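You operate a simulated robot arm through the tools that you are given. There is no shell and no other tool. Be economical: measure what you need, move in short steps, check, and stop when the job is done.

The job below is to be done with a simulated two-armed robot. You get a single attempt, and the scene is never put back.

Task
Back out the green bolt, turn the tab to the white mark, then tighten all three bolts.
Fine: use the purple driver and put it back. Set down upright: driver.

The check looks at the end state, three seconds after you hand in, the way a careful person would. Anything else that was tipped, shoved, dropped, spilled or broken makes it a failure.

Robot
Two 7-joint arms with fingered hands on one trunk, on a base that drives. Base frame: it is fixed to the floor where the robot stands at the start and does not move with it; the origin is under the middle of the robot, x ahead of it, y to its left, z up. Readings come in m, degrees, newtons and seconds.
The left shoulder is at the start at [0.07, 0.166, 1.218], the right one opposite. With the tool pointing down near the work surface each hand reaches from about 0.1 to 0.88 m from the robot's upright axis, wherever it stands, measured 20 degrees to its own side. Places, roughly: brown spindle bolt [0.7, 0.4, 0.8]; green spindle bolt [0.7, 0.4, 0.8]; purple spindle bolt [0.6, 0.4, 0.8]; spindle with a grey tab [0.7, 0.3, 1]. Payload 4.1 kg a hand.
The tool frame of a hand sits at the grasp point between the pads (the TCP): z along the fingers, y along the line on which they close. The tips reach 0.032 m beyond it. Largest opening 0.108 m; the body of the gripper starts 0.038 m behind the TCP. The gripper is a hand of 4 fingers: y runs from the thumb to the fingers, the wrist lies at [-0.016, -0.108, -0.186] in the tool frame.
Orientation is that of the tool frame in the base frame, as [roll, pitch, yaw] about the fixed x, y, z axes, in that order (R = Rz(yaw) Ry(pitch) Rx(roll)). With the fingers straight down and the wrist toward the robot, the tool's x, y and z point along [0, 1, 0], [1, 0, 0] and [0, 0, -1] of the base frame.

Tools
- The arms move only by the tool apply_moves. It takes "left_steps", "right_steps" or both (then of equal length, played together; a hand with none holds still); each is text: rows parted by semicolons, each of 6 numbers parted by spaces: the turn, a rotation vector about the tool's x, y, z in units of 4 degrees (1.0 is 4 degrees), then the shift along the tool's x, y, z in units of 30 mm (1.0 is 30 mm). In form: ax ay az tx ty tz; .... A call has 1 to 20 rows; each row shifts and turns the commanded pose from where the row before left it, along the tool's axes as they then stand. A call with a number of a shift or a turn outside -1 to 1 is refused whole. Each row takes 0.2 s and may step no farther than 0.05 m and 8.6 degrees from the row before; otherwise, the whole call is refused. A pose out of reach is approached as far as the arm can. The call stops where the force on the tool passes 50 N (or 10 N more than at its start, if that is more) or the arm is blocked; 0.2 s more then pass. In this call time passes only in rows, and 0.2 s behind the last. It gives the time, the measured TCP pose, the force on the tool (base axes), the opening and the grip force at its end, in the units of the frame above (readings bear some noise), with the torque about the TCP (base axes, N m) and any sound that the robot's microphone picked up, and new pictures: "pictures" is both (left out), scene, wrist or none (wrist: the cameras of the hands that moved).
- Cameras (640 x 400 px; columns grow to the right, rows downward): "scene" is now at [0.1317, 0.0411, 1.4542]; the picture's right is [0.44, -0.90, 0.00], its down [-0.45, -0.22, -0.87] and it looks along [0.78, 0.38, -0.50] (base axes); focal length 214 px, centre (320, 200). "left" rides on the left gripper at [-0.064, -0.092, -0.132] in its tool frame; the picture's right is [-0.80, -0.28, 0.53], its down [0.55, -0.71, 0.45] and it looks along [0.25, 0.65, 0.72] (tool axes); focal length 247 px, centre (320, 200). "right" rides on the right gripper at [0.064, -0.093, -0.132] in its tool frame; the picture's right is [-0.80, 0.28, -0.53], its down [-0.55, -0.71, 0.45] and it looks along [-0.25, 0.65, 0.72] (tool axes); focal length 247 px, centre (320, 200). There is no depth. A picture from a camera that has moved, and an enlarged one, comes with that camera's place and axes in the base frame and with its lens.
- slide_trunk(by): slides the trunk up (or, below 0, down) by that many m; the arms and the scene camera ride with it, the base frame stays. It gives what a move gives, with no picture.
- drive_base(legs): drives the robot by 1 to 6 legs, each [ahead, left, turn to the left] in m, m and degrees, along the robot's own axes; the way and the turn of a leg run together, so that a leg with both is an arc; at most 1.5 m and 180 degrees a leg. The arms and the cameras ride along, it lands a little off, and it stops where it bumps. It gives what a move gives, and a new picture of the scene camera.
- curl_fingers(index, middle, ring, thumb_bend, hand): sets how far each is bent, from 0 (flat) to 1 (curled in); at 0.3 the hand is open as for a grip, at 0.7 the pads meet at the TCP. One left out holds its place. A second passes; each finger stops where it meets its share of the squeeze, and holds until it gets a number again. It is the only way to open and close the hand. It gives what a move gives, with no picture; readings hold the bend of each and the force on the fingers (four entries, about 0 where the hand has none), thumb and palm.
- head_to(pan, tilt): turns the head with the scene camera to pan (to the left, within 86 degrees either way) and tilt (down, from -29 to 69), counted from straight ahead of the robot. It gives what a move gives, and a new picture of the scene camera.
- close_up(camera, box): a new picture of the part [left, top, right, bottom] of that camera's present view, enlarged. The clock stands still meanwhile.
- hand_in(): hands the job in; it is judged then, once.

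Go step by step. Nothing tells you exact positions but the pictures and the camera data: compare them with the known pose of the tool, close in by small moves and look again before you grip or let go. The budget is 120 turns and 260 pictures, counting those below and the enlarged ones. Unless the task says otherwise, let go and move clear before handing in, and close with one line.

The tools are called after "Emit:" as a command line: name --argument value ..., lists and objects as JSON in quotes. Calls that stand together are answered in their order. apply_moves: Moves the arms, as the interface text tells. Its arguments: {"type":"object","properties":{"left_steps":{"type":"string"},"right_steps":{"type":"string"},"pictures":{"type":"string","enum":["both","scene","wrist","none"]}},"required":[]} The other tools are called the same way: slide_trunk (by) slides the trunk up or down; curl_fingers (index, middle, ring, thumb_bend, hand) moves the fingers one by one; drive_base (legs) drives the base; head_to (pan, tilt) turns the head that bears the scene camera; close_up (camera, box) takes an enlarged picture of a part of a camera's view; hand_in () hands the job in.

At the start:

```text
time_s: 0.0
left_eef_pos: [0.356, 0.4564, 1.4466]
left_tool_rot: [179.8, 0.1, 90.0]
left_wrist_force: [0.7, 0.2, -0.3]
left_wrist_torque: [0.02, 0.0, 0.02]
left_gripper_width: 0.1077
left_gripper_force: 0.1
left_shape: jaw
left_bend: [0.3, 0.3, 0.3, 0.3]
left_finger forces: [0.1, 0.0, 0.1, 0.0, 0.0, 0.0]
right_eef_pos: [0.485, 0.027, 1.3719]
right_tool_rot: [179.9, -0.1, 90.0]
right_wrist_force: [0.8, 0.3, 0.0]
right_wrist_torque: [0.0, -0.01, -0.05]
right_gripper_width: 0.1078
right_gripper_force: 0.0
right_shape: jaw
right_bend: [0.3, 0.3, 0.3, 0.3]
right_finger forces: [0.0, 0.1, 0.0, 0.0, 0.0, 0.1]
trunk travel left (down, up): [-0.725, 0.215]
robot x, y, heading: [0.0026, -0.0011, 0.2]
head pan, tilt: [26.3, 29.8]
```

scene: 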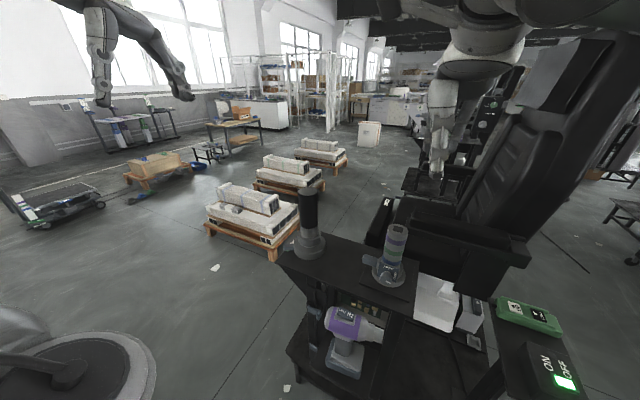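
right: 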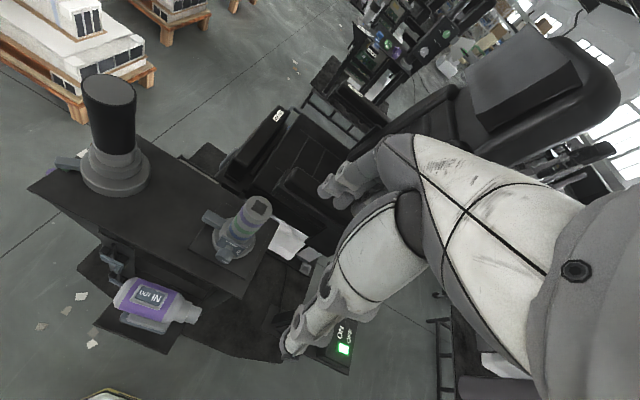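
left: 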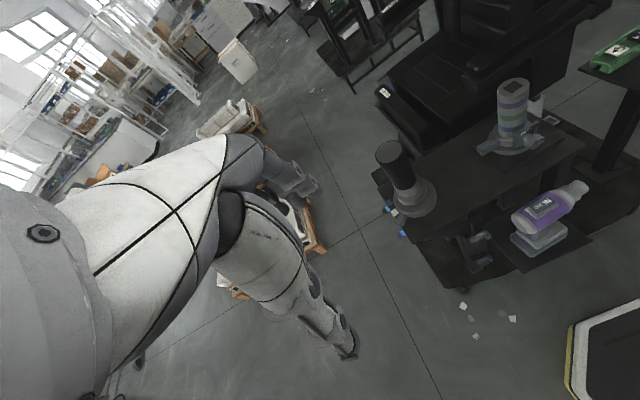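

I see a workbench with a dark post, a banded spindle, and a purple driver standing on a lower shelf. I'll enlarge these to understand the parts.

Emit:
close_up --camera "scene" --box '[270, 180, 430, 280]'

Emit:
close_up --camera "scene" --box '[280, 260, 440, 390]'

Emit:
close_up --camera "left" --box '[360, 60, 620, 290]'

Emit:
close_up --camera "right" --box '[30, 60, 330, 360]'

```text
4.00 times, centred on (350, 230) of scene
camera zoom: at [0.1317, 0.0411, 1.4542], right [0.44, -0.9, 0.0], down [-0.45, -0.22, -0.87], along [0.78, 0.38, -0.5], focal length 858 px, centre (200, 80)
```

zoom: 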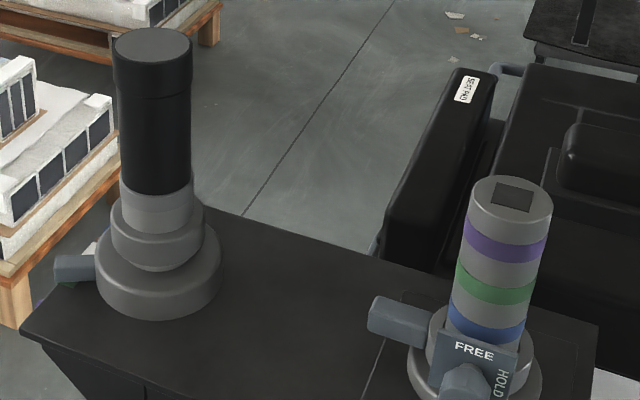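

```text
3.08 times, centred on (360, 325) of scene
camera zoom: at [0.1317, 0.0411, 1.4542], right [0.44, -0.9, 0.0], down [-0.45, -0.22, -0.87], along [0.78, 0.38, -0.5], focal length 660 px, centre (197, -185)
```

zoom: 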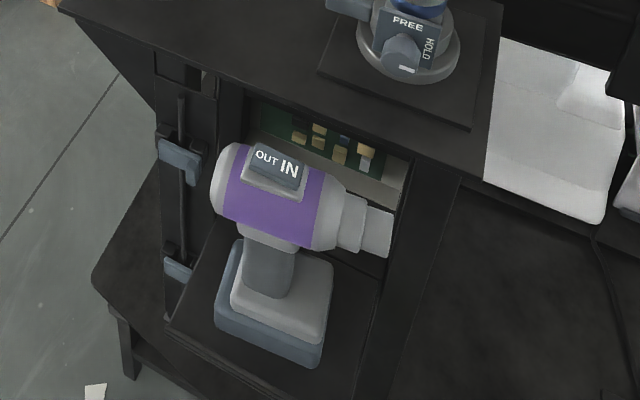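

```text
1.74 times, centred on (490, 175) of left
camera zoom: at [0.2616, 0.3918, 1.5781], right [-0.28, -0.8, -0.53], down [-0.71, 0.55, -0.45], along [0.65, 0.25, -0.72], focal length 430 px, centre (24, 244)
```

zoom: 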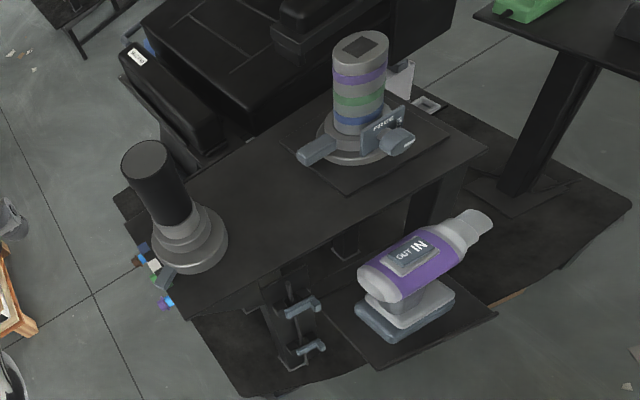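

```text
1.33 times, centred on (180, 210) of right
camera zoom: at [0.3926, 0.0932, 1.5008], right [0.28, -0.8, 0.53], down [-0.71, -0.55, -0.45], along [0.65, -0.25, -0.72], focal length 329 px, centre (507, 187)
```

zoom: 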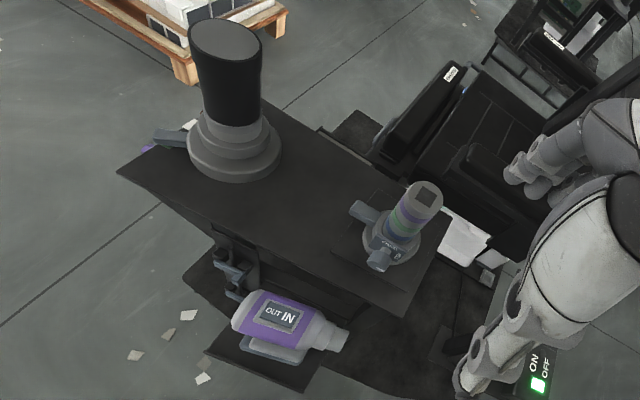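

The black post with the grey tab at about (0.67, 0.35) seems to be the spindle. The coloured bits on the left edge look like the bolts, so I'll zoom in there.

Emit:
close_up --camera "left" --box '[360, 130, 460, 260]'

Emit:
close_up --camera "left" --box '[440, 190, 600, 290]'

Emit:
close_up --camera "left" --box '[470, 70, 590, 170]'

```text
3.08 times, centred on (410, 195) of left
camera zoom: at [0.2616, 0.3918, 1.5781], right [-0.28, -0.8, -0.53], down [-0.71, 0.55, -0.45], along [0.65, 0.25, -0.72], focal length 760 px, centre (43, 215)
```

zoom: 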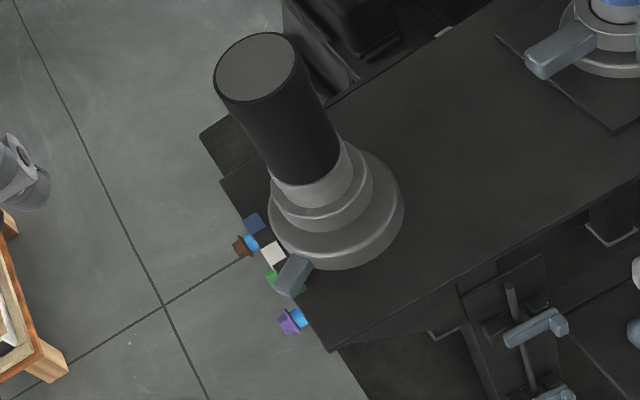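

```text
4.00 times, centred on (520, 240) of left
camera zoom: at [0.2616, 0.3918, 1.5781], right [-0.28, -0.8, -0.53], down [-0.71, 0.55, -0.45], along [0.65, 0.25, -0.72], focal length 988 px, centre (-480, 40)
```

zoom: 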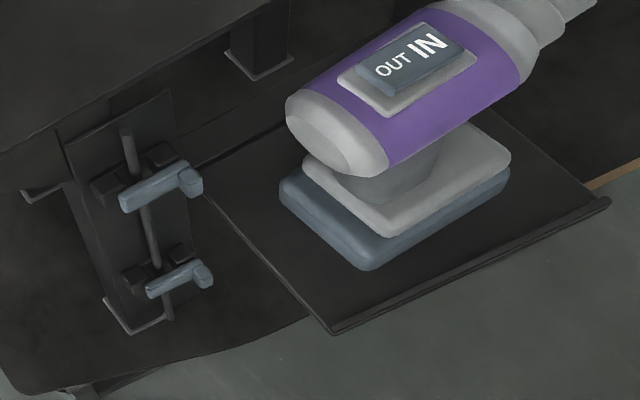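

```text
4.00 times, centred on (530, 120) of left
camera zoom: at [0.2616, 0.3918, 1.5781], right [-0.28, -0.8, -0.53], down [-0.71, 0.55, -0.45], along [0.65, 0.25, -0.72], focal length 988 px, centre (-520, 520)
```

zoom: 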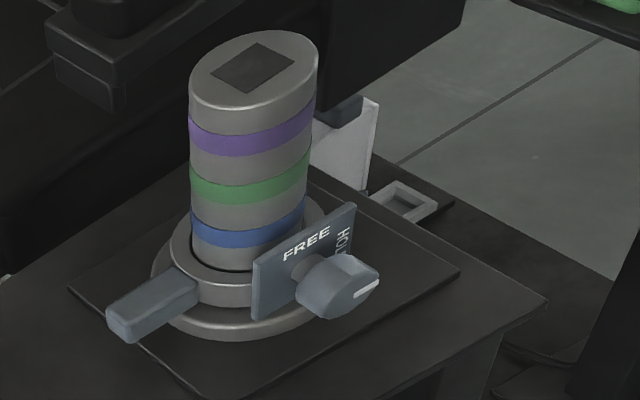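

The bolts sit on the left (+y) face with heads pointing +y, the tab is above them, and the driver on the front shelf points about -y. I'll drive left a bit for a better view of that face.

Emit:
drive_base --legs '[[0, 0.6, 0]]'

Emit:
head_to --pan -10 --tilt 45

```text
time_s: 3.4
left_eef_pos: [0.349, 1.0637, 1.4477]
left_tool_rot: [179.8, 0.0, 90.6]
left_wrist_force: [0.3, 0.0, -0.4]
left_wrist_torque: [0.0, -0.04, 0.0]
left_gripper_width: 0.1077
left_gripper_force: 0.0
left_shape: jaw
left_bend: [0.3, 0.3, 0.3, 0.3]
left_finger forces: [0.0, 0.0, 0.0, 0.0, 0.0, 0.0]
right_eef_pos: [0.4814, 0.6358, 1.3721]
right_tool_rot: [179.9, 0.0, 90.6]
right_wrist_force: [-0.1, 0.1, 0.3]
right_wrist_torque: [-0.03, 0.0, -0.01]
right_gripper_width: 0.1073
right_gripper_force: 0.1
right_shape: jaw
right_bend: [0.3, 0.3, 0.3, 0.3]
right_finger forces: [0.0, 0.1, 0.0, 0.0, 0.1, 0.1]
trunk travel left (down, up): [-0.725, 0.215]
robot x, y, heading: [-0.0022, 0.6051, 0.6]
head pan, tilt: [26.3, 29.8]
camera scene: at [0.1285, 0.6465, 1.4542], right [0.45, -0.89, 0.0], down [-0.44, -0.22, -0.87], along [0.77, 0.39, -0.5], focal length 214 px, centre (320, 200)
```

scene: 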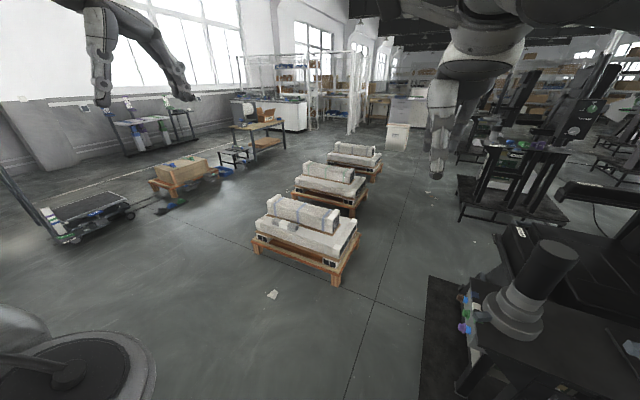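

```text
time_s: 4.4
left_eef_pos: [0.3481, 1.064, 1.4478]
left_tool_rot: [-180.0, 0.0, 90.5]
left_wrist_force: [0.5, 0.0, 0.5]
left_wrist_torque: [-0.04, 0.01, -0.05]
left_gripper_width: 0.1077
left_gripper_force: 0.2
left_shape: jaw
left_bend: [0.3, 0.3, 0.3, 0.3]
left_finger forces: [0.1, 0.1, 0.0, 0.0, 0.0, 0.0]
right_eef_pos: [0.4826, 0.6365, 1.3711]
right_tool_rot: [180.0, 0.0, 90.5]
right_wrist_force: [0.1, -0.2, -0.6]
right_wrist_torque: [0.0, -0.02, -0.01]
right_gripper_width: 0.108
right_gripper_force: 0.1
right_shape: jaw
right_bend: [0.3, 0.3, 0.3, 0.3]
right_finger forces: [0.1, 0.0, 0.0, 0.1, 0.0, 0.0]
trunk travel left (down, up): [-0.725, 0.215]
robot x, y, heading: [-0.0032, 0.6072, 0.2]
head pan, tilt: [-10.0, 45.0]
camera scene: at [0.1279, 0.5928, 1.4313], right [-0.16, -0.99, 0.0], down [-0.7, 0.12, -0.71], along [0.7, -0.12, -0.71], focal length 214 px, centre (320, 200)
```

scene: 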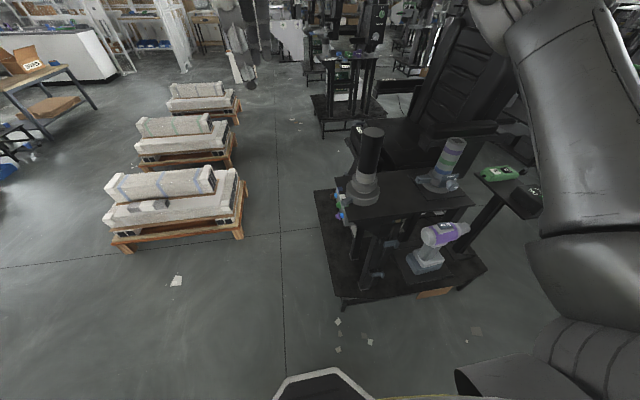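

The left face with coloured items is now visible. I'll lower the trunk for a flatter view and zoom in.

Emit:
slide_trunk --by -0.45

Emit:
head_to --pan -22 --tilt 18

Emit:
close_up --camera "right" --box '[0, 0, 640, 400]'

```text
refused: -0.45 is not a number from -0.4 to 0.4
```

```text
time_s: 5.3
left_eef_pos: [0.3479, 1.0648, 1.4467]
left_tool_rot: [179.9, 0.0, 90.6]
left_wrist_force: [0.2, -1.0, 0.9]
left_wrist_torque: [0.01, 0.02, 0.0]
left_gripper_width: 0.1075
left_gripper_force: 0.0
left_shape: jaw
left_bend: [0.3, 0.3, 0.3, 0.3]
left_finger forces: [0.0, 0.0, 0.1, 0.0, 0.1, 0.0]
right_eef_pos: [0.4819, 0.6377, 1.3709]
right_tool_rot: [180.0, 0.0, 90.5]
right_wrist_force: [-1.1, -0.1, 0.2]
right_wrist_torque: [0.01, -0.05, -0.03]
right_gripper_width: 0.1078
right_gripper_force: 0.0
right_shape: jaw
right_bend: [0.3, 0.3, 0.3, 0.3]
right_finger forces: [0.0, 0.0, 0.1, 0.0, 0.0, 0.0]
trunk travel left (down, up): [-0.725, 0.215]
robot x, y, heading: [-0.0031, 0.6055, 0.4]
head pan, tilt: [-22.0, 18.0]
camera scene: at [0.1345, 0.5724, 1.4731], right [-0.37, -0.93, 0.0], down [-0.29, 0.11, -0.95], along [0.89, -0.35, -0.31], focal length 214 px, centre (320, 200)
```

scene: 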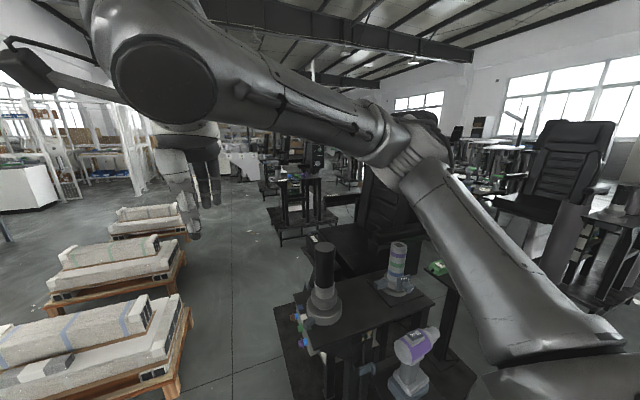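

```text
1.00 times, centred on (320, 200) of right (not enlarged: the box is as wide or as high as the picture)
camera zoom: at [0.3889, 0.7019, 1.5008], right [0.29, -0.8, 0.53], down [-0.7, -0.56, -0.45], along [0.65, -0.24, -0.72], focal length 247 px, centre (320, 200)
```

zoom: 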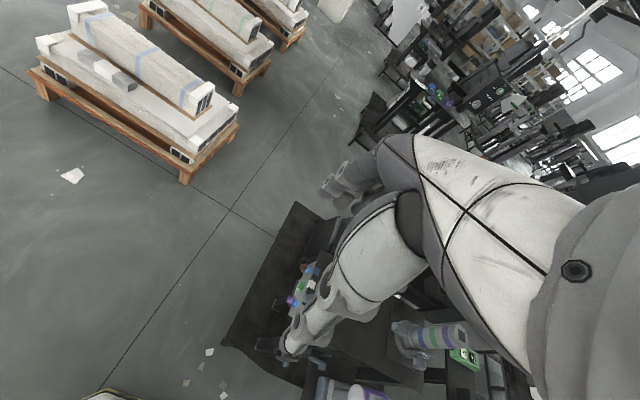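

Clear enough below. I'll lower the trunk and look again.

Emit:
slide_trunk --by -0.3

Emit:
head_to --pan -20 --tilt 25

```text
time_s: 8.3
left_eef_pos: [0.3483, 1.0649, 1.1463]
left_tool_rot: [180.0, 0.0, 90.6]
left_wrist_force: [-0.1, -0.3, 0.6]
left_wrist_torque: [0.0, 0.04, 0.02]
left_gripper_width: 0.1075
left_gripper_force: 0.0
left_shape: jaw
left_bend: [0.3, 0.3, 0.3, 0.3]
left_finger forces: [0.1, 0.0, 0.0, 0.0, 0.0, 0.0]
right_eef_pos: [0.4821, 0.6364, 1.0711]
right_tool_rot: [180.0, 0.1, 90.6]
right_wrist_force: [-0.1, -1.2, 0.5]
right_wrist_torque: [0.01, -0.02, 0.03]
right_gripper_width: 0.1077
right_gripper_force: 0.0
right_shape: jaw
right_bend: [0.3, 0.3, 0.3, 0.3]
right_finger forces: [0.0, 0.0, 0.0, 0.1, 0.0, 0.1]
trunk travel left (down, up): [-0.425, 0.515]
robot x, y, heading: [-0.005, 0.6052, 0.5]
head pan, tilt: [-22.0, 18.0]
```

```text
time_s: 9.0
left_eef_pos: [0.3474, 1.0636, 1.1476]
left_tool_rot: [179.9, 0.0, 90.5]
left_wrist_force: [0.1, 0.7, 0.0]
left_wrist_torque: [0.02, -0.02, -0.02]
left_gripper_width: 0.1077
left_gripper_force: 0.1
left_shape: jaw
left_bend: [0.3, 0.3, 0.3, 0.3]
left_finger forces: [0.0, 0.0, 0.1, 0.0, 0.1, 0.0]
right_eef_pos: [0.482, 0.6364, 1.0711]
right_tool_rot: [180.0, 0.0, 90.7]
right_wrist_force: [0.2, 0.5, -0.1]
right_wrist_torque: [0.02, 0.0, -0.01]
right_gripper_width: 0.1074
right_gripper_force: 0.1
right_shape: jaw
right_bend: [0.3, 0.3, 0.3, 0.3]
right_finger forces: [0.0, 0.0, 0.0, 0.1, 0.0, 0.0]
trunk travel left (down, up): [-0.425, 0.515]
robot x, y, heading: [-0.0014, 0.6073, 0.5]
head pan, tilt: [-20.0, 25.0]
camera scene: at [0.1345, 0.5757, 1.1619], right [-0.33, -0.94, 0.0], down [-0.4, 0.14, -0.91], along [0.85, -0.3, -0.42], focal length 214 px, centre (320, 200)
```

scene: 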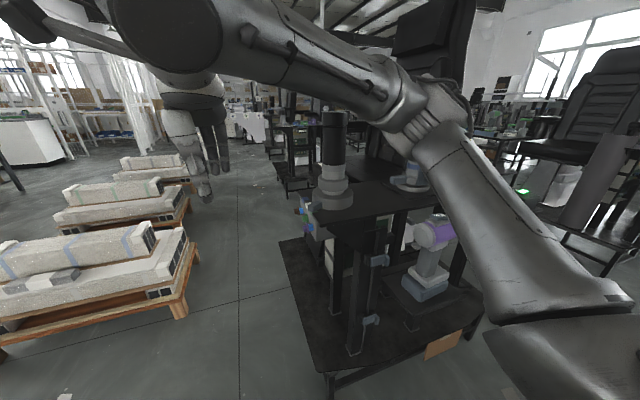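

Emit:
close_up --camera "scene" --box '[280, 100, 376, 260]'

Emit:
close_up --camera "scene" --box '[340, 190, 480, 340]'

Emit:
close_up --camera "scene" --box '[290, 180, 340, 250]'

Emit:
close_up --camera "right" --box '[0, 0, 640, 400]'

```text
2.50 times, centred on (328, 180) of scene
camera zoom: at [0.1345, 0.5757, 1.1619], right [-0.33, -0.94, 0.0], down [-0.4, 0.14, -0.91], along [0.85, -0.3, -0.42], focal length 536 px, centre (300, 250)
```

zoom: 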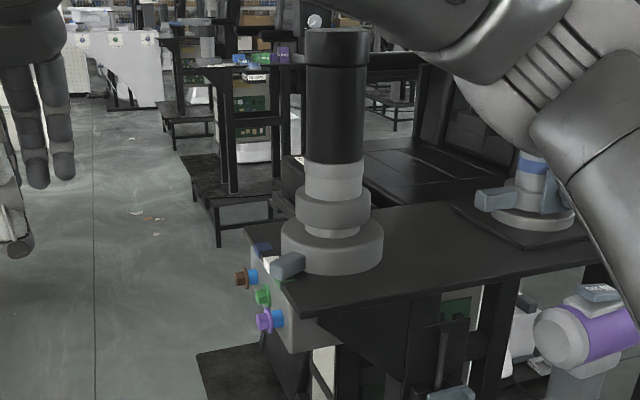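

```text
2.67 times, centred on (410, 265) of scene
camera zoom: at [0.1345, 0.5757, 1.1619], right [-0.33, -0.94, 0.0], down [-0.4, 0.14, -0.91], along [0.85, -0.3, -0.42], focal length 572 px, centre (80, 27)
```

zoom: 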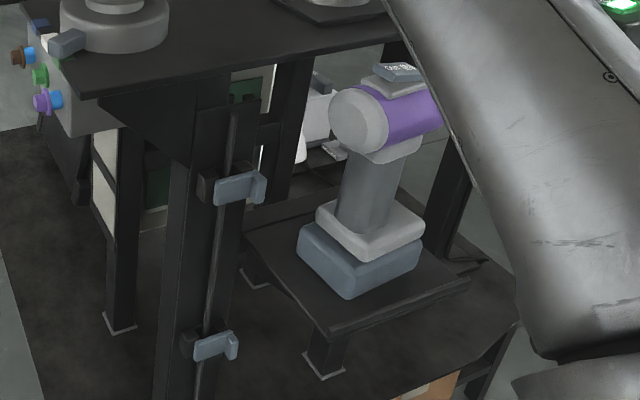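

```text
5.71 times, centred on (315, 215) of scene
camera zoom: at [0.1345, 0.5757, 1.1619], right [-0.33, -0.94, 0.0], down [-0.4, 0.14, -0.91], along [0.85, -0.3, -0.42], focal length 1226 px, centre (349, 114)
```

zoom: 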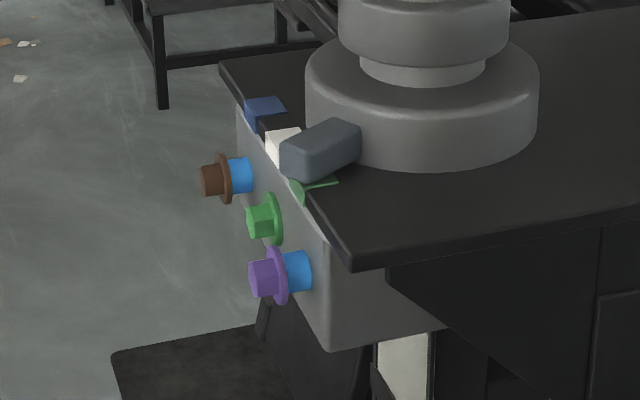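

```text
1.00 times, centred on (320, 200) of right (not enlarged: the box is as wide or as high as the picture)
camera zoom: at [0.3889, 0.7017, 1.2008], right [0.29, -0.8, 0.53], down [-0.7, -0.56, -0.45], along [0.65, -0.24, -0.72], focal length 247 px, centre (320, 200)
```

zoom: 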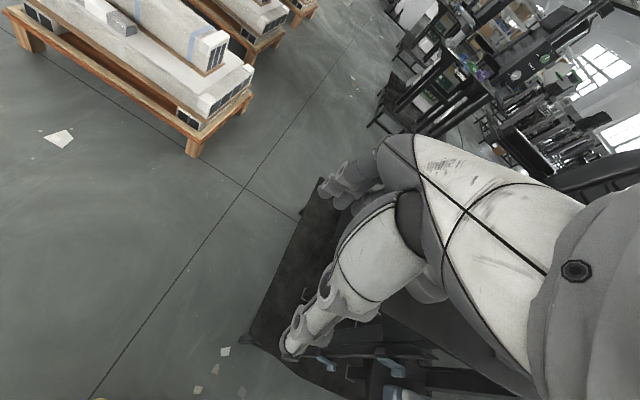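

Green is fully in, while brown and purple show blue shanks and so are loose. The tab sits by the green mark with white next to it. The driver handle is near (0.48, 0.12, 0.74) and suits the right hand with its index on top, so I'll back off for room and turn the right hand to face it.

Emit:
drive_base --legs '[[-0.2, 0.0, 0]]'

Emit:
apply_moves --right_steps "0 0 0 0 1 0;0 0 0 0 1 0;0 0 0 0 1 0;0 0 0 0 1 0;0 0 0 0 0 0" --pictures "none"

Emit:
apply_moves --right_steps "-.962 .962 .962 0 0 0;-.962 .962 .962 0 0 0;-.962 .962 .962 0 0 0;-.962 .962 .962 0 0 0;-.962 .962 .962 0 0 0;-.962 .962 .962 0 0 0;-.962 .962 .962 0 0 0;-.962 .962 .962 0 0 0;-.962 .962 .962 0 0 0;-.962 .962 .962 0 0 0;-.962 .962 .962 0 0 0;-.962 .962 .962 0 0 0;-.962 .962 .962 0 0 0;-.962 .962 .962 0 0 0;-.962 .962 .962 0 0 0;-.962 .962 .962 0 0 0;-.962 .962 .962 0 0 0;-.962 .962 .962 0 0 0" --pictures "both"

```text
time_s: 10.7
left_eef_pos: [0.1416, 1.0621, 1.1477]
left_tool_rot: [179.9, 0.1, 90.5]
left_wrist_force: [0.3, 0.7, -0.5]
left_wrist_torque: [-0.03, -0.01, 0.0]
left_gripper_width: 0.1076
left_gripper_force: 0.0
left_shape: jaw
left_bend: [0.3, 0.3, 0.3, 0.3]
left_finger forces: [0.0, 0.0, 0.1, 0.0, 0.0, 0.0]
right_eef_pos: [0.2741, 0.6329, 1.0715]
right_tool_rot: [-180.0, -0.1, 90.3]
right_wrist_force: [-0.1, 0.2, -0.4]
right_wrist_torque: [0.0, -0.01, 0.01]
right_gripper_width: 0.1075
right_gripper_force: 0.1
right_shape: jaw
right_bend: [0.3, 0.3, 0.3, 0.3]
right_finger forces: [0.1, 0.1, 0.0, 0.0, 0.1, 0.1]
trunk travel left (down, up): [-0.425, 0.515]
robot x, y, heading: [-0.2114, 0.6033, 0.3]
head pan, tilt: [-20.0, 25.0]
camera scene: at [-0.0734, 0.5737, 1.1619], right [-0.34, -0.94, 0.0], down [-0.4, 0.14, -0.91], along [0.85, -0.3, -0.42], focal length 214 px, centre (320, 200)
```

scene: 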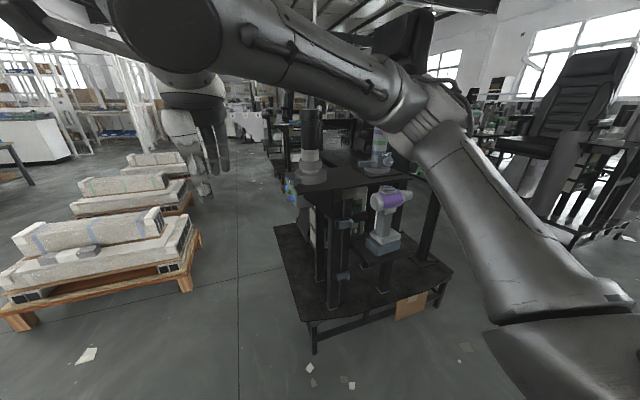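

```text
time_s: 11.8
left_eef_pos: [0.1421, 1.0632, 1.1475]
left_tool_rot: [179.9, -0.1, 90.6]
left_wrist_force: [-0.8, -0.1, 0.1]
left_wrist_torque: [0.02, 0.0, 0.02]
left_gripper_width: 0.1075
left_gripper_force: 0.0
left_shape: jaw
left_bend: [0.3, 0.3, 0.3, 0.3]
left_finger forces: [0.1, 0.0, 0.0, 0.0, 0.0, 0.0]
right_eef_pos: [0.3944, 0.6353, 1.0719]
right_tool_rot: [179.9, -0.1, 90.5]
right_wrist_force: [-1.0, 0.5, 0.5]
right_wrist_torque: [0.02, -0.03, 0.0]
right_gripper_width: 0.1075
right_gripper_force: 0.1
right_shape: jaw
right_bend: [0.3, 0.3, 0.3, 0.3]
right_finger forces: [0.0, 0.0, 0.0, 0.1, 0.0, 0.0]
trunk travel left (down, up): [-0.425, 0.515]
robot x, y, heading: [-0.2091, 0.604, 0.4]
head pan, tilt: [-20.0, 25.0]
```

```text
time_s: 15.7
left_eef_pos: [0.1434, 1.0621, 1.1458]
left_tool_rot: [180.0, -0.1, 90.5]
left_wrist_force: [-0.3, -0.2, 0.0]
left_wrist_torque: [0.0, -0.02, 0.0]
left_gripper_width: 0.1077
left_gripper_force: 0.1
left_shape: jaw
left_bend: [0.3, 0.3, 0.3, 0.3]
left_finger forces: [0.0, 0.1, 0.0, 0.1, 0.0, 0.1]
right_eef_pos: [0.5281, 0.6249, 1.1178]
right_tool_rot: [-166.1, -89.8, -13.6]
right_wrist_force: [-0.6, 0.4, -0.7]
right_wrist_torque: [0.0, 0.05, -0.01]
right_gripper_width: 0.1078
right_gripper_force: 0.0
right_shape: jaw
right_bend: [0.3, 0.3, 0.3, 0.3]
right_finger forces: [0.0, 0.0, 0.0, 0.0, 0.0, 0.1]
right hand out of reach, approached as far as the arm can: row 13, 14, 15, 16, 17
trunk travel left (down, up): [-0.425, 0.515]
robot x, y, heading: [-0.2093, 0.602, 0.5]
head pan, tilt: [-20.0, 25.0]
camera scene: at [-0.071, 0.5746, 1.1617], right [-0.34, -0.94, 0.0], down [-0.4, 0.14, -0.91], along [0.85, -0.3, -0.42], focal length 214 px, centre (320, 200)
camera right: at [0.3959, 0.7185, 1.1816], right [-0.53, -0.29, -0.8], down [0.44, 0.71, -0.55], along [0.72, -0.65, -0.25], focal length 247 px, centre (320, 200)
```

scene: 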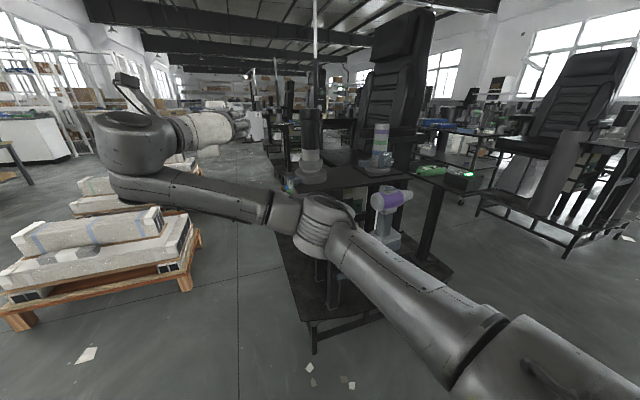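
right: 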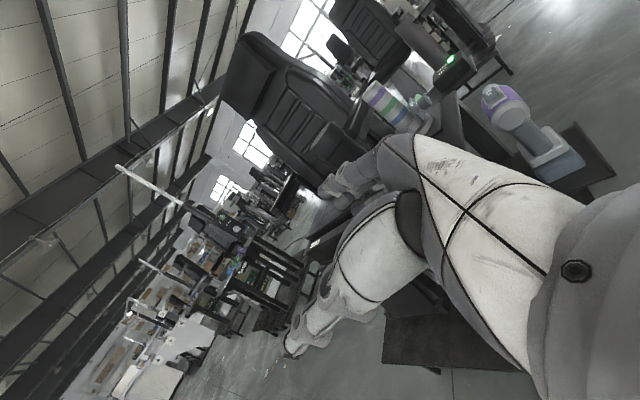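

The hand is now oriented as planned (z ahead, fingers closing toward -y, index up). Let me view the driver.

Emit:
close_up --camera "right" --box '[460, 70, 620, 200]'

Emit:
close_up --camera "scene" --box '[350, 170, 430, 260]'

```text
3.08 times, centred on (540, 135) of right
camera zoom: at [0.3959, 0.7185, 1.1816], right [-0.53, -0.29, -0.8], down [0.44, 0.71, -0.55], along [0.72, -0.65, -0.25], focal length 760 px, centre (-357, 400)
```

zoom: 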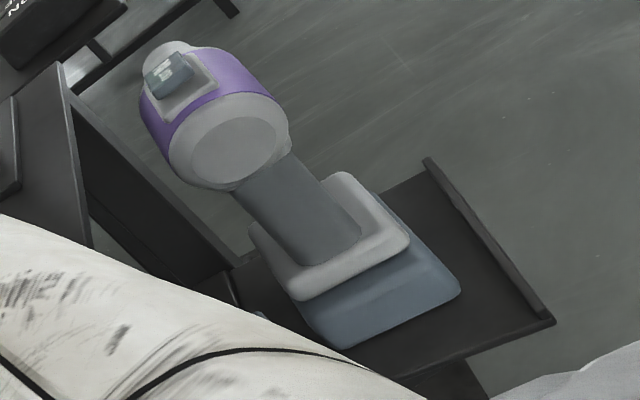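

```text
4.44 times, centred on (390, 215) of scene
camera zoom: at [-0.071, 0.5746, 1.1617], right [-0.34, -0.94, 0.0], down [-0.4, 0.14, -0.91], along [0.85, -0.3, -0.42], focal length 953 px, centre (9, 133)
```

zoom: 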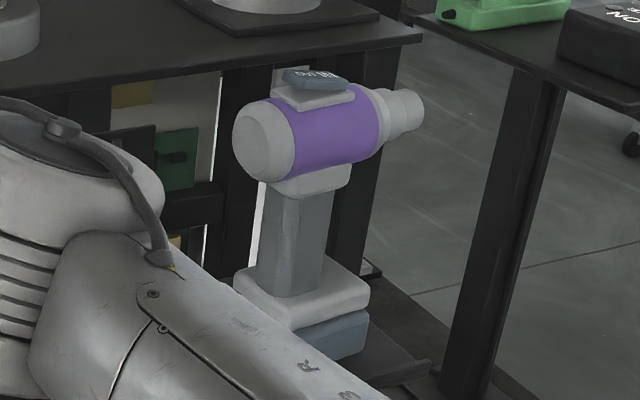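

I'll move the right hand back and to the right at height, toward in front of the driver.

Emit:
apply_moves --right_steps "0 0 0 0 .8 -.6;0 0 0 0 .8 -.6;0 0 0 0 .8 -.6;0 0 0 0 .8 -.6;0 0 0 0 .8 -.6;0 0 0 0 .8 -.6;0 0 0 0 .8 -.6;0 0 0 0 .8 -.6;0 0 0 0 .8 -.6;0 0 0 0 .8 -.6;0 0 0 0 1 0;0 0 0 0 1 0;0 0 0 0 1 0;0 0 0 0 1 0;0 0 0 0 1 0"

```text
time_s: 18.9
left_eef_pos: [0.1419, 1.061, 1.147]
left_tool_rot: [179.9, -0.1, 90.5]
left_wrist_force: [-0.2, -0.2, 0.2]
left_wrist_torque: [0.0, -0.02, 0.01]
left_gripper_width: 0.1078
left_gripper_force: 0.0
left_shape: jaw
left_bend: [0.3, 0.3, 0.3, 0.3]
left_finger forces: [0.0, 0.1, 0.0, 0.0, 0.0, 0.1]
right_eef_pos: [0.3507, 0.2345, 1.1217]
right_tool_rot: [92.9, -90.0, 87.6]
right_wrist_force: [-0.1, -0.1, -0.1]
right_wrist_torque: [-0.02, 0.01, 0.04]
right_gripper_width: 0.1078
right_gripper_force: 0.1
right_shape: jaw
right_bend: [0.3, 0.3, 0.3, 0.3]
right_finger forces: [0.0, 0.0, 0.0, 0.0, 0.0, 0.0]
trunk travel left (down, up): [-0.425, 0.515]
robot x, y, heading: [-0.2103, 0.6004, 0.7]
head pan, tilt: [-20.0, 25.0]
camera scene: at [-0.0723, 0.5731, 1.1618], right [-0.34, -0.94, 0.0], down [-0.4, 0.14, -0.91], along [0.85, -0.3, -0.42], focal length 214 px, centre (320, 200)
camera right: at [0.218, 0.3275, 1.1838], right [-0.53, -0.29, -0.8], down [0.44, 0.71, -0.55], along [0.72, -0.64, -0.25], focal length 247 px, centre (320, 200)
```

scene: 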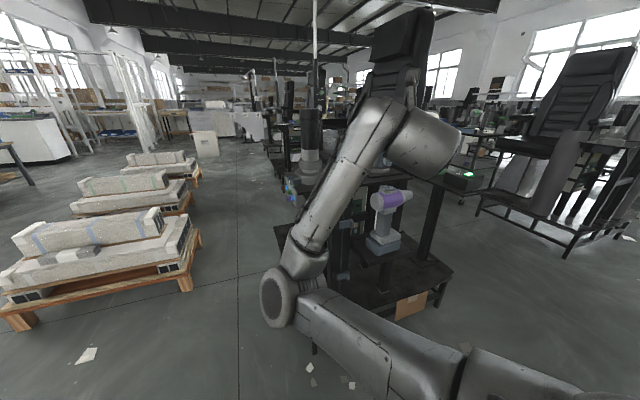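
right: 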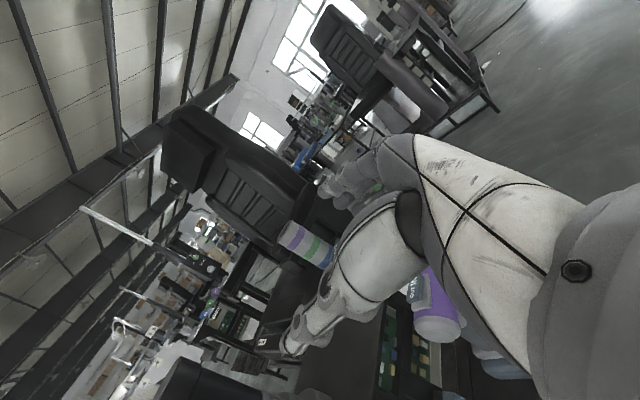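

Path is clear. I'll lower the hand to handle height in front of the driver.

Emit:
apply_moves --right_steps "0 0 0 -1 .25 0;0 0 0 -1 .25 0;0 0 0 -1 .25 0;0 0 0 -1 .25 0;0 0 0 -1 .25 0;0 0 0 -1 .25 0;0 0 0 -1 .25 0;0 0 0 -1 .25 0;0 0 0 -1 .25 0;0 0 0 -1 .25 0;0 0 0 -1 .25 0;0 0 0 -1 .25 0;0 0 0 -.7 .25 0"

```text
time_s: 20.6
left_eef_pos: [0.142, 1.0622, 1.1471]
left_tool_rot: [179.9, 0.1, 90.5]
left_wrist_force: [0.5, -0.4, 0.6]
left_wrist_torque: [-0.05, 0.01, -0.01]
left_gripper_width: 0.1075
left_gripper_force: 0.1
left_shape: jaw
left_bend: [0.3, 0.3, 0.3, 0.3]
left_finger forces: [0.0, 0.1, 0.1, 0.0, 0.0, 0.1]
right_eef_pos: [0.3323, 0.1341, 0.9342]
right_tool_rot: [61.9, -83.9, 113.2]
right_wrist_force: [1.2, -0.8, -0.7]
right_wrist_torque: [-0.01, -0.03, -0.01]
right_gripper_width: 0.1077
right_gripper_force: 0.1
right_shape: jaw
right_bend: [0.3, 0.3, 0.3, 0.3]
right_finger forces: [0.0, 0.1, 0.1, 0.1, 0.1, 0.1]
trunk travel left (down, up): [-0.425, 0.515]
robot x, y, heading: [-0.2125, 0.6041, 0.7]
head pan, tilt: [-20.0, 25.0]
stopped in row 8 (right hand): the arm was blocked; the commanded pose is now the measured one
camera scene: at [-0.0724, 0.5735, 1.1619], right [-0.34, -0.94, 0.0], down [-0.4, 0.14, -0.91], along [0.85, -0.3, -0.42], focal length 214 px, centre (320, 200)
camera right: at [0.2064, 0.2444, 0.9804], right [-0.52, -0.32, -0.79], down [0.53, 0.61, -0.59], along [0.67, -0.73, -0.15], focal length 247 px, centre (320, 200)
```

scene: 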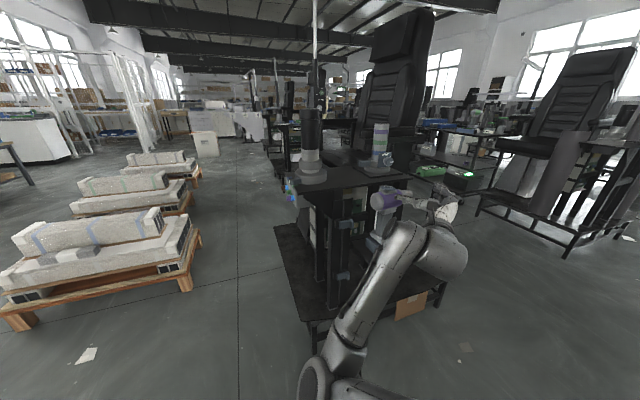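
right: 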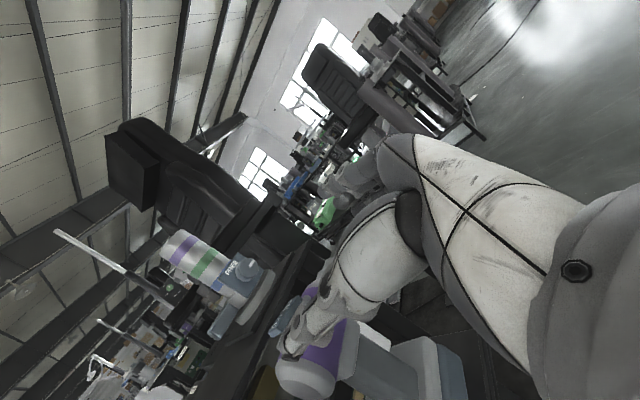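

The arm got blocked by its own folding, with no contact force. I'll back off and shift right so the arm can stretch more, then correct the small tilt.

Emit:
drive_base --legs '[[-0.28, 0, 0], [0, -0.25, 0]]'

Emit:
apply_moves --right_steps ".62 -.3 .7 0 0 0;.62 -.3 .7 0 0 0;0 0 0 0 -.8 1;0 0 0 0 -.8 1;0 0 0 0 -.8 1;0 0 0 0 -.8 1;0 0 0 0 -.8 1;0 0 0 0 -.8 1;0 0 0 0 -.8 1"

```text
time_s: 24.0
left_eef_pos: [-0.0977, 0.8236, 1.1475]
left_tool_rot: [179.9, 0.0, 87.8]
left_wrist_force: [-0.4, -0.1, -0.5]
left_wrist_torque: [0.03, -0.01, 0.02]
left_gripper_width: 0.1078
left_gripper_force: 0.1
left_shape: jaw
left_bend: [0.3, 0.3, 0.3, 0.3]
left_finger forces: [0.0, 0.0, 0.0, 0.1, 0.0, 0.0]
right_eef_pos: [0.0481, -0.1122, 0.9345]
right_tool_rot: [62.0, -83.9, 110.7]
right_wrist_force: [-0.3, -0.1, -0.1]
right_wrist_torque: [0.02, 0.01, 0.03]
right_gripper_width: 0.1075
right_gripper_force: 0.0
right_shape: jaw
right_bend: [0.3, 0.3, 0.3, 0.3]
right_finger forces: [0.0, 0.0, 0.0, 0.0, 0.0, 0.0]
trunk travel left (down, up): [-0.425, 0.515]
robot x, y, heading: [-0.4708, 0.3807, -2.3]
head pan, tilt: [-20.0, 25.0]
stopped in leg 2: the robot was blocked; the commanded pose is now the measured one
camera scene: at [-0.3352, 0.3455, 1.1618], right [-0.38, -0.93, 0.0], down [-0.39, 0.16, -0.91], along [0.84, -0.34, -0.42], focal length 214 px, centre (320, 200)
```

scene: 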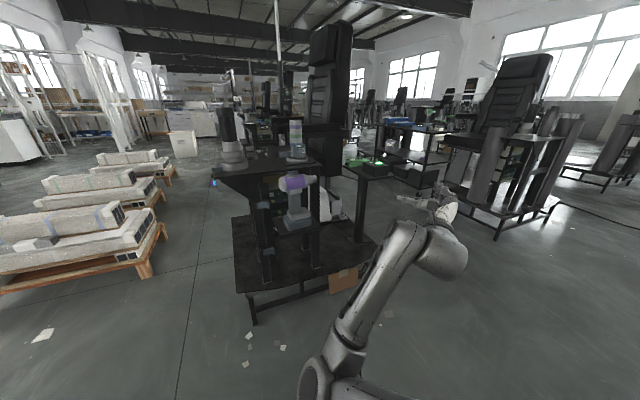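

```text
time_s: 26.2
left_eef_pos: [-0.0975, 0.8237, 1.1484]
left_tool_rot: [180.0, 0.1, 87.9]
left_wrist_force: [0.0, -0.3, 0.2]
left_wrist_torque: [0.0, -0.04, 0.0]
left_gripper_width: 0.1078
left_gripper_force: 0.1
left_shape: jaw
left_bend: [0.3, 0.3, 0.3, 0.3]
left_finger forces: [0.1, 0.0, 0.1, 0.0, 0.0, 0.0]
right_eef_pos: [0.2554, -0.0078, 0.9567]
right_tool_rot: [65.6, -85.4, 107.0]
right_wrist_force: [0.3, -0.4, -0.1]
right_wrist_torque: [-0.01, 0.0, 0.01]
right_gripper_width: 0.1076
right_gripper_force: 0.0
right_shape: jaw
right_bend: [0.3, 0.3, 0.3, 0.3]
right_finger forces: [0.0, 0.1, 0.0, 0.0, 0.0, 0.0]
trunk travel left (down, up): [-0.425, 0.515]
robot x, y, heading: [-0.47, 0.3855, -2.3]
head pan, tilt: [-20.0, 25.0]
stopped in row 9 (right hand): the arm was blocked; the commanded pose is now the measured one
camera scene: at [-0.3353, 0.3456, 1.1619], right [-0.38, -0.93, 0.0], down [-0.39, 0.16, -0.91], along [0.84, -0.34, -0.42], focal length 214 px, centre (320, 200)
camera right: at [0.1346, 0.1072, 1.007], right [-0.55, -0.27, -0.79], down [0.55, 0.6, -0.58], along [0.63, -0.75, -0.18], focal length 247 px, centre (320, 200)
```

scene: 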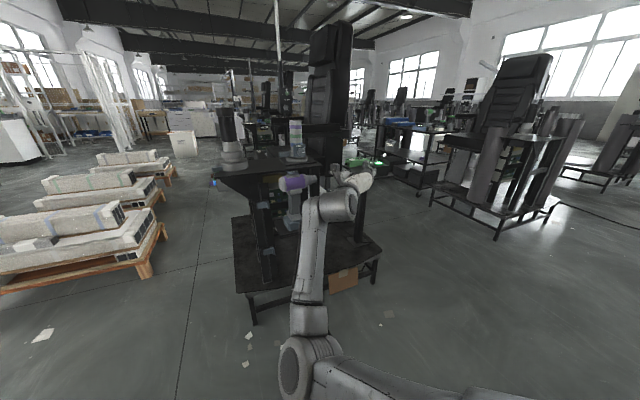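
right: 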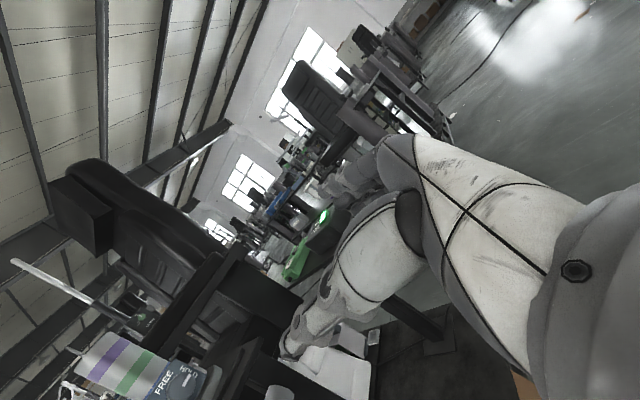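

The base was blocked in its sideways leg, and the arm again. I'll look down around the elbow to see what is there.

Emit:
head_to --pan -30 --tilt 65

Emit:
head_to --pan -80 --tilt 50

```text
time_s: 27.3
left_eef_pos: [-0.0983, 0.8238, 1.1458]
left_tool_rot: [-180.0, 0.0, 87.8]
left_wrist_force: [-0.6, 0.8, 0.1]
left_wrist_torque: [-0.02, 0.02, 0.01]
left_gripper_width: 0.1073
left_gripper_force: 0.0
left_shape: jaw
left_bend: [0.3, 0.3, 0.3, 0.3]
left_finger forces: [0.0, 0.1, 0.1, 0.0, 0.0, 0.0]
right_eef_pos: [0.2551, -0.0072, 0.9557]
right_tool_rot: [66.2, -85.5, 106.7]
right_wrist_force: [-0.2, 0.3, -0.3]
right_wrist_torque: [0.01, 0.01, 0.01]
right_gripper_width: 0.1077
right_gripper_force: 0.1
right_shape: jaw
right_bend: [0.3, 0.3, 0.3, 0.3]
right_finger forces: [0.1, 0.0, 0.1, 0.0, 0.0, 0.1]
trunk travel left (down, up): [-0.425, 0.515]
robot x, y, heading: [-0.4723, 0.3771, -2.1]
head pan, tilt: [-30.0, 65.0]
camera scene: at [-0.3688, 0.3482, 1.1062], right [-0.53, -0.85, 0.0], down [-0.77, 0.48, -0.42], along [0.36, -0.23, -0.91], focal length 214 px, centre (320, 200)
```

scene: 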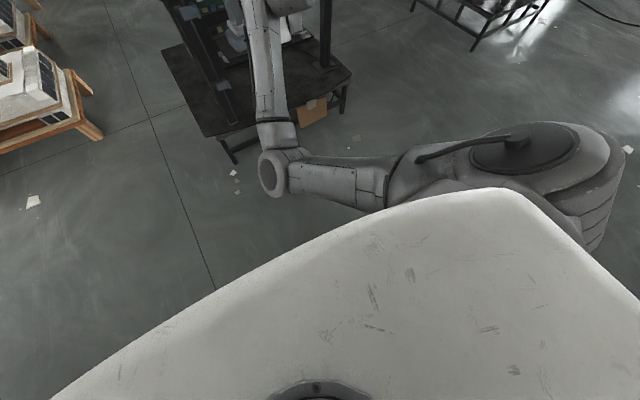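

```text
time_s: 28.4
left_eef_pos: [-0.0978, 0.8243, 1.1464]
left_tool_rot: [-180.0, 0.0, 87.9]
left_wrist_force: [0.6, 0.4, 0.7]
left_wrist_torque: [-0.03, 0.02, 0.0]
left_gripper_width: 0.1076
left_gripper_force: 0.0
left_shape: jaw
left_bend: [0.3, 0.3, 0.3, 0.3]
left_finger forces: [0.0, 0.0, 0.0, 0.0, 0.0, 0.0]
right_eef_pos: [0.2547, -0.0063, 0.9554]
right_tool_rot: [66.7, -85.3, 106.1]
right_wrist_force: [0.2, -0.5, 0.1]
right_wrist_torque: [0.04, -0.03, -0.01]
right_gripper_width: 0.1081
right_gripper_force: 0.1
right_shape: jaw
right_bend: [0.3, 0.3, 0.3, 0.3]
right_finger forces: [0.0, 0.1, 0.0, 0.0, 0.0, 0.1]
trunk travel left (down, up): [-0.425, 0.515]
robot x, y, heading: [-0.4716, 0.3812, -2.1]
head pan, tilt: [-80.0, 50.0]
camera scene: at [-0.4097, 0.3043, 1.1243], right [-0.99, -0.14, 0.0], down [-0.1, 0.76, -0.64], along [0.09, -0.64, -0.77], focal length 214 px, centre (320, 200)
```

scene: 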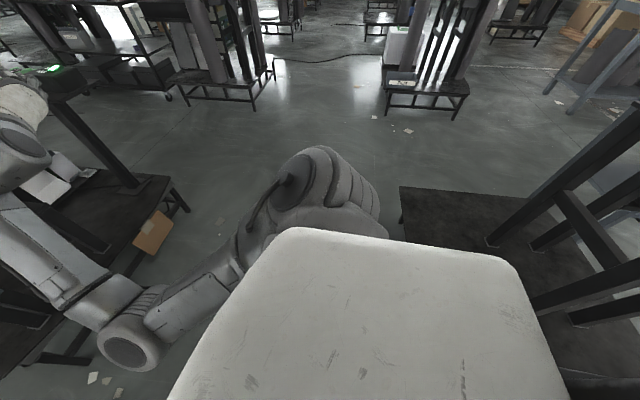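

The base had bumped a cart behind on the right, so I'll stay clear of that. The work cart is yawed about +10.7°. The hand seems to want to be above shoulder height, so I'll raise it, fix its orientation, then lower the trunk.

Emit:
apply_moves --right_steps "0 0 0 1 0 -.3;0 0 0 1 0 -.3;0 0 0 1 0 -.3;0 0 0 1 0 -.3;0 0 0 1 0 0;0 0 0 1 0 0;.9 -.07 .23 0 0 0;.9 -.07 .23 0 0 0;.9 -.07 .23 0 0 0;.9 -.07 .23 0 0 0;.9 -.07 .23 0 0 0" --pictures "none"

Emit:
slide_trunk --by -0.3

Emit:
head_to --pan -10 --tilt 15

```text
time_s: 30.9
left_eef_pos: [-0.0979, 0.8236, 1.1458]
left_tool_rot: [180.0, -0.1, 87.8]
left_wrist_force: [-0.2, 0.8, 0.7]
left_wrist_torque: [0.02, 0.01, -0.01]
left_gripper_width: 0.1076
left_gripper_force: 0.2
left_shape: jaw
left_bend: [0.3, 0.3, 0.3, 0.3]
left_finger forces: [0.0, 0.1, 0.0, 0.1, 0.2, 0.0]
right_eef_pos: [0.216, 0.0135, 1.1326]
right_tool_rot: [-124.5, -89.5, -44.6]
right_wrist_force: [-0.7, -0.5, -0.6]
right_wrist_torque: [-0.03, 0.0, -0.01]
right_gripper_width: 0.1081
right_gripper_force: 0.1
right_shape: jaw
right_bend: [0.3, 0.3, 0.3, 0.3]
right_finger forces: [0.0, 0.1, 0.0, 0.0, 0.1, 0.0]
trunk travel left (down, up): [-0.425, 0.515]
robot x, y, heading: [-0.473, 0.3786, -2.4]
head pan, tilt: [-80.0, 50.0]
```

```text
time_s: 33.9
left_eef_pos: [-0.0987, 0.8248, 0.8475]
left_tool_rot: [-180.0, 0.0, 87.9]
left_wrist_force: [-0.5, -0.1, 0.2]
left_wrist_torque: [0.01, 0.02, -0.04]
left_gripper_width: 0.1077
left_gripper_force: 0.1
left_shape: jaw
left_bend: [0.3, 0.3, 0.3, 0.3]
left_finger forces: [0.1, 0.0, 0.0, 0.0, 0.0, 0.1]
right_eef_pos: [0.2157, 0.0125, 0.8328]
right_tool_rot: [-114.4, -89.6, -54.6]
right_wrist_force: [0.1, -0.1, -0.4]
right_wrist_torque: [-0.04, 0.0, 0.01]
right_gripper_width: 0.1078
right_gripper_force: 0.0
right_shape: jaw
right_bend: [0.3, 0.3, 0.3, 0.3]
right_finger forces: [0.1, 0.1, 0.0, 0.1, 0.0, 0.0]
trunk travel left (down, up): [-0.125, 0.815]
robot x, y, heading: [-0.4671, 0.385, -2.2]
head pan, tilt: [-80.0, 50.0]
```

```text
time_s: 35.3
left_eef_pos: [-0.0979, 0.8252, 0.8465]
left_tool_rot: [180.0, 0.0, 87.9]
left_wrist_force: [1.3, 0.1, 0.3]
left_wrist_torque: [-0.01, 0.01, 0.0]
left_gripper_width: 0.1078
left_gripper_force: 0.1
left_shape: jaw
left_bend: [0.3, 0.3, 0.3, 0.3]
left_finger forces: [0.1, 0.0, 0.1, 0.0, 0.0, 0.1]
right_eef_pos: [0.2151, 0.0134, 0.8321]
right_tool_rot: [-126.1, -89.4, -43.0]
right_wrist_force: [0.4, 0.2, 0.1]
right_wrist_torque: [-0.01, -0.02, -0.01]
right_gripper_width: 0.1074
right_gripper_force: 0.1
right_shape: jaw
right_bend: [0.3, 0.3, 0.3, 0.3]
right_finger forces: [0.1, 0.0, 0.0, 0.0, 0.0, 0.0]
trunk travel left (down, up): [-0.125, 0.815]
robot x, y, heading: [-0.4742, 0.3818, -2.2]
head pan, tilt: [-10.0, 15.0]
camera scene: at [-0.329, 0.3607, 0.878], right [-0.21, -0.98, 0.0], down [-0.25, 0.05, -0.97], along [0.94, -0.2, -0.26], focal length 214 px, centre (320, 200)
```

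scene: 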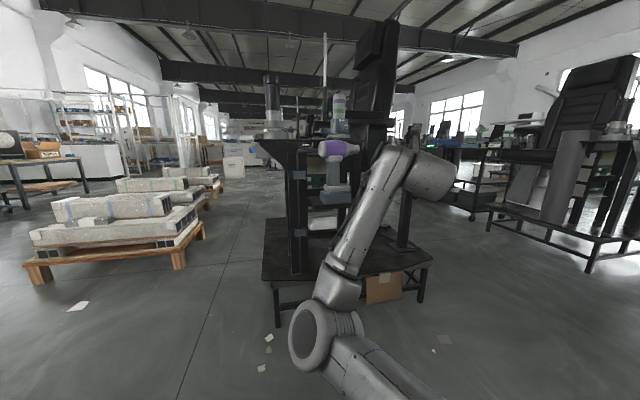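

Emit:
close_up --camera "scene" --box '[300, 120, 380, 220]'

Emit:
close_up --camera "right" --box '[0, 0, 640, 400]'

```text
4.00 times, centred on (340, 170) of scene
camera zoom: at [-0.329, 0.3607, 0.878], right [-0.21, -0.98, 0.0], down [-0.25, 0.05, -0.97], along [0.94, -0.2, -0.26], focal length 858 px, centre (240, 320)
```

zoom: 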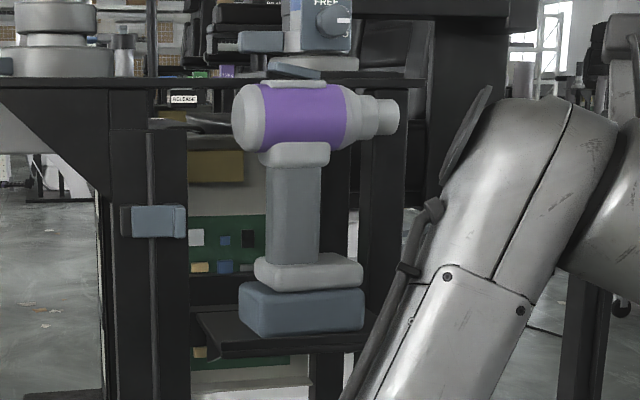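

```text
1.00 times, centred on (320, 200) of right (not enlarged: the box is as wide or as high as the picture)
camera zoom: at [0.0696, 0.0801, 0.8959], right [-0.47, -0.37, -0.8], down [0.3, 0.78, -0.55], along [0.83, -0.5, -0.26], focal length 247 px, centre (320, 200)
```

zoom: 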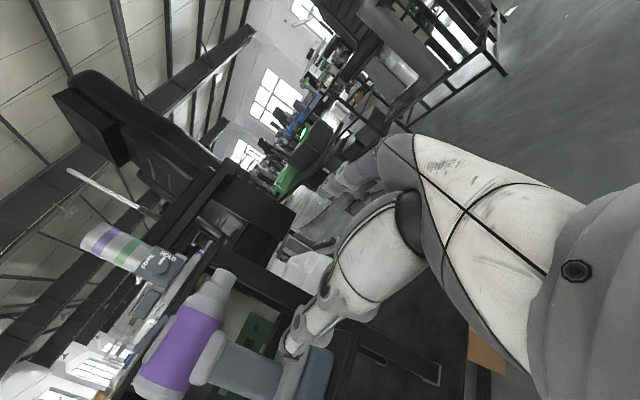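

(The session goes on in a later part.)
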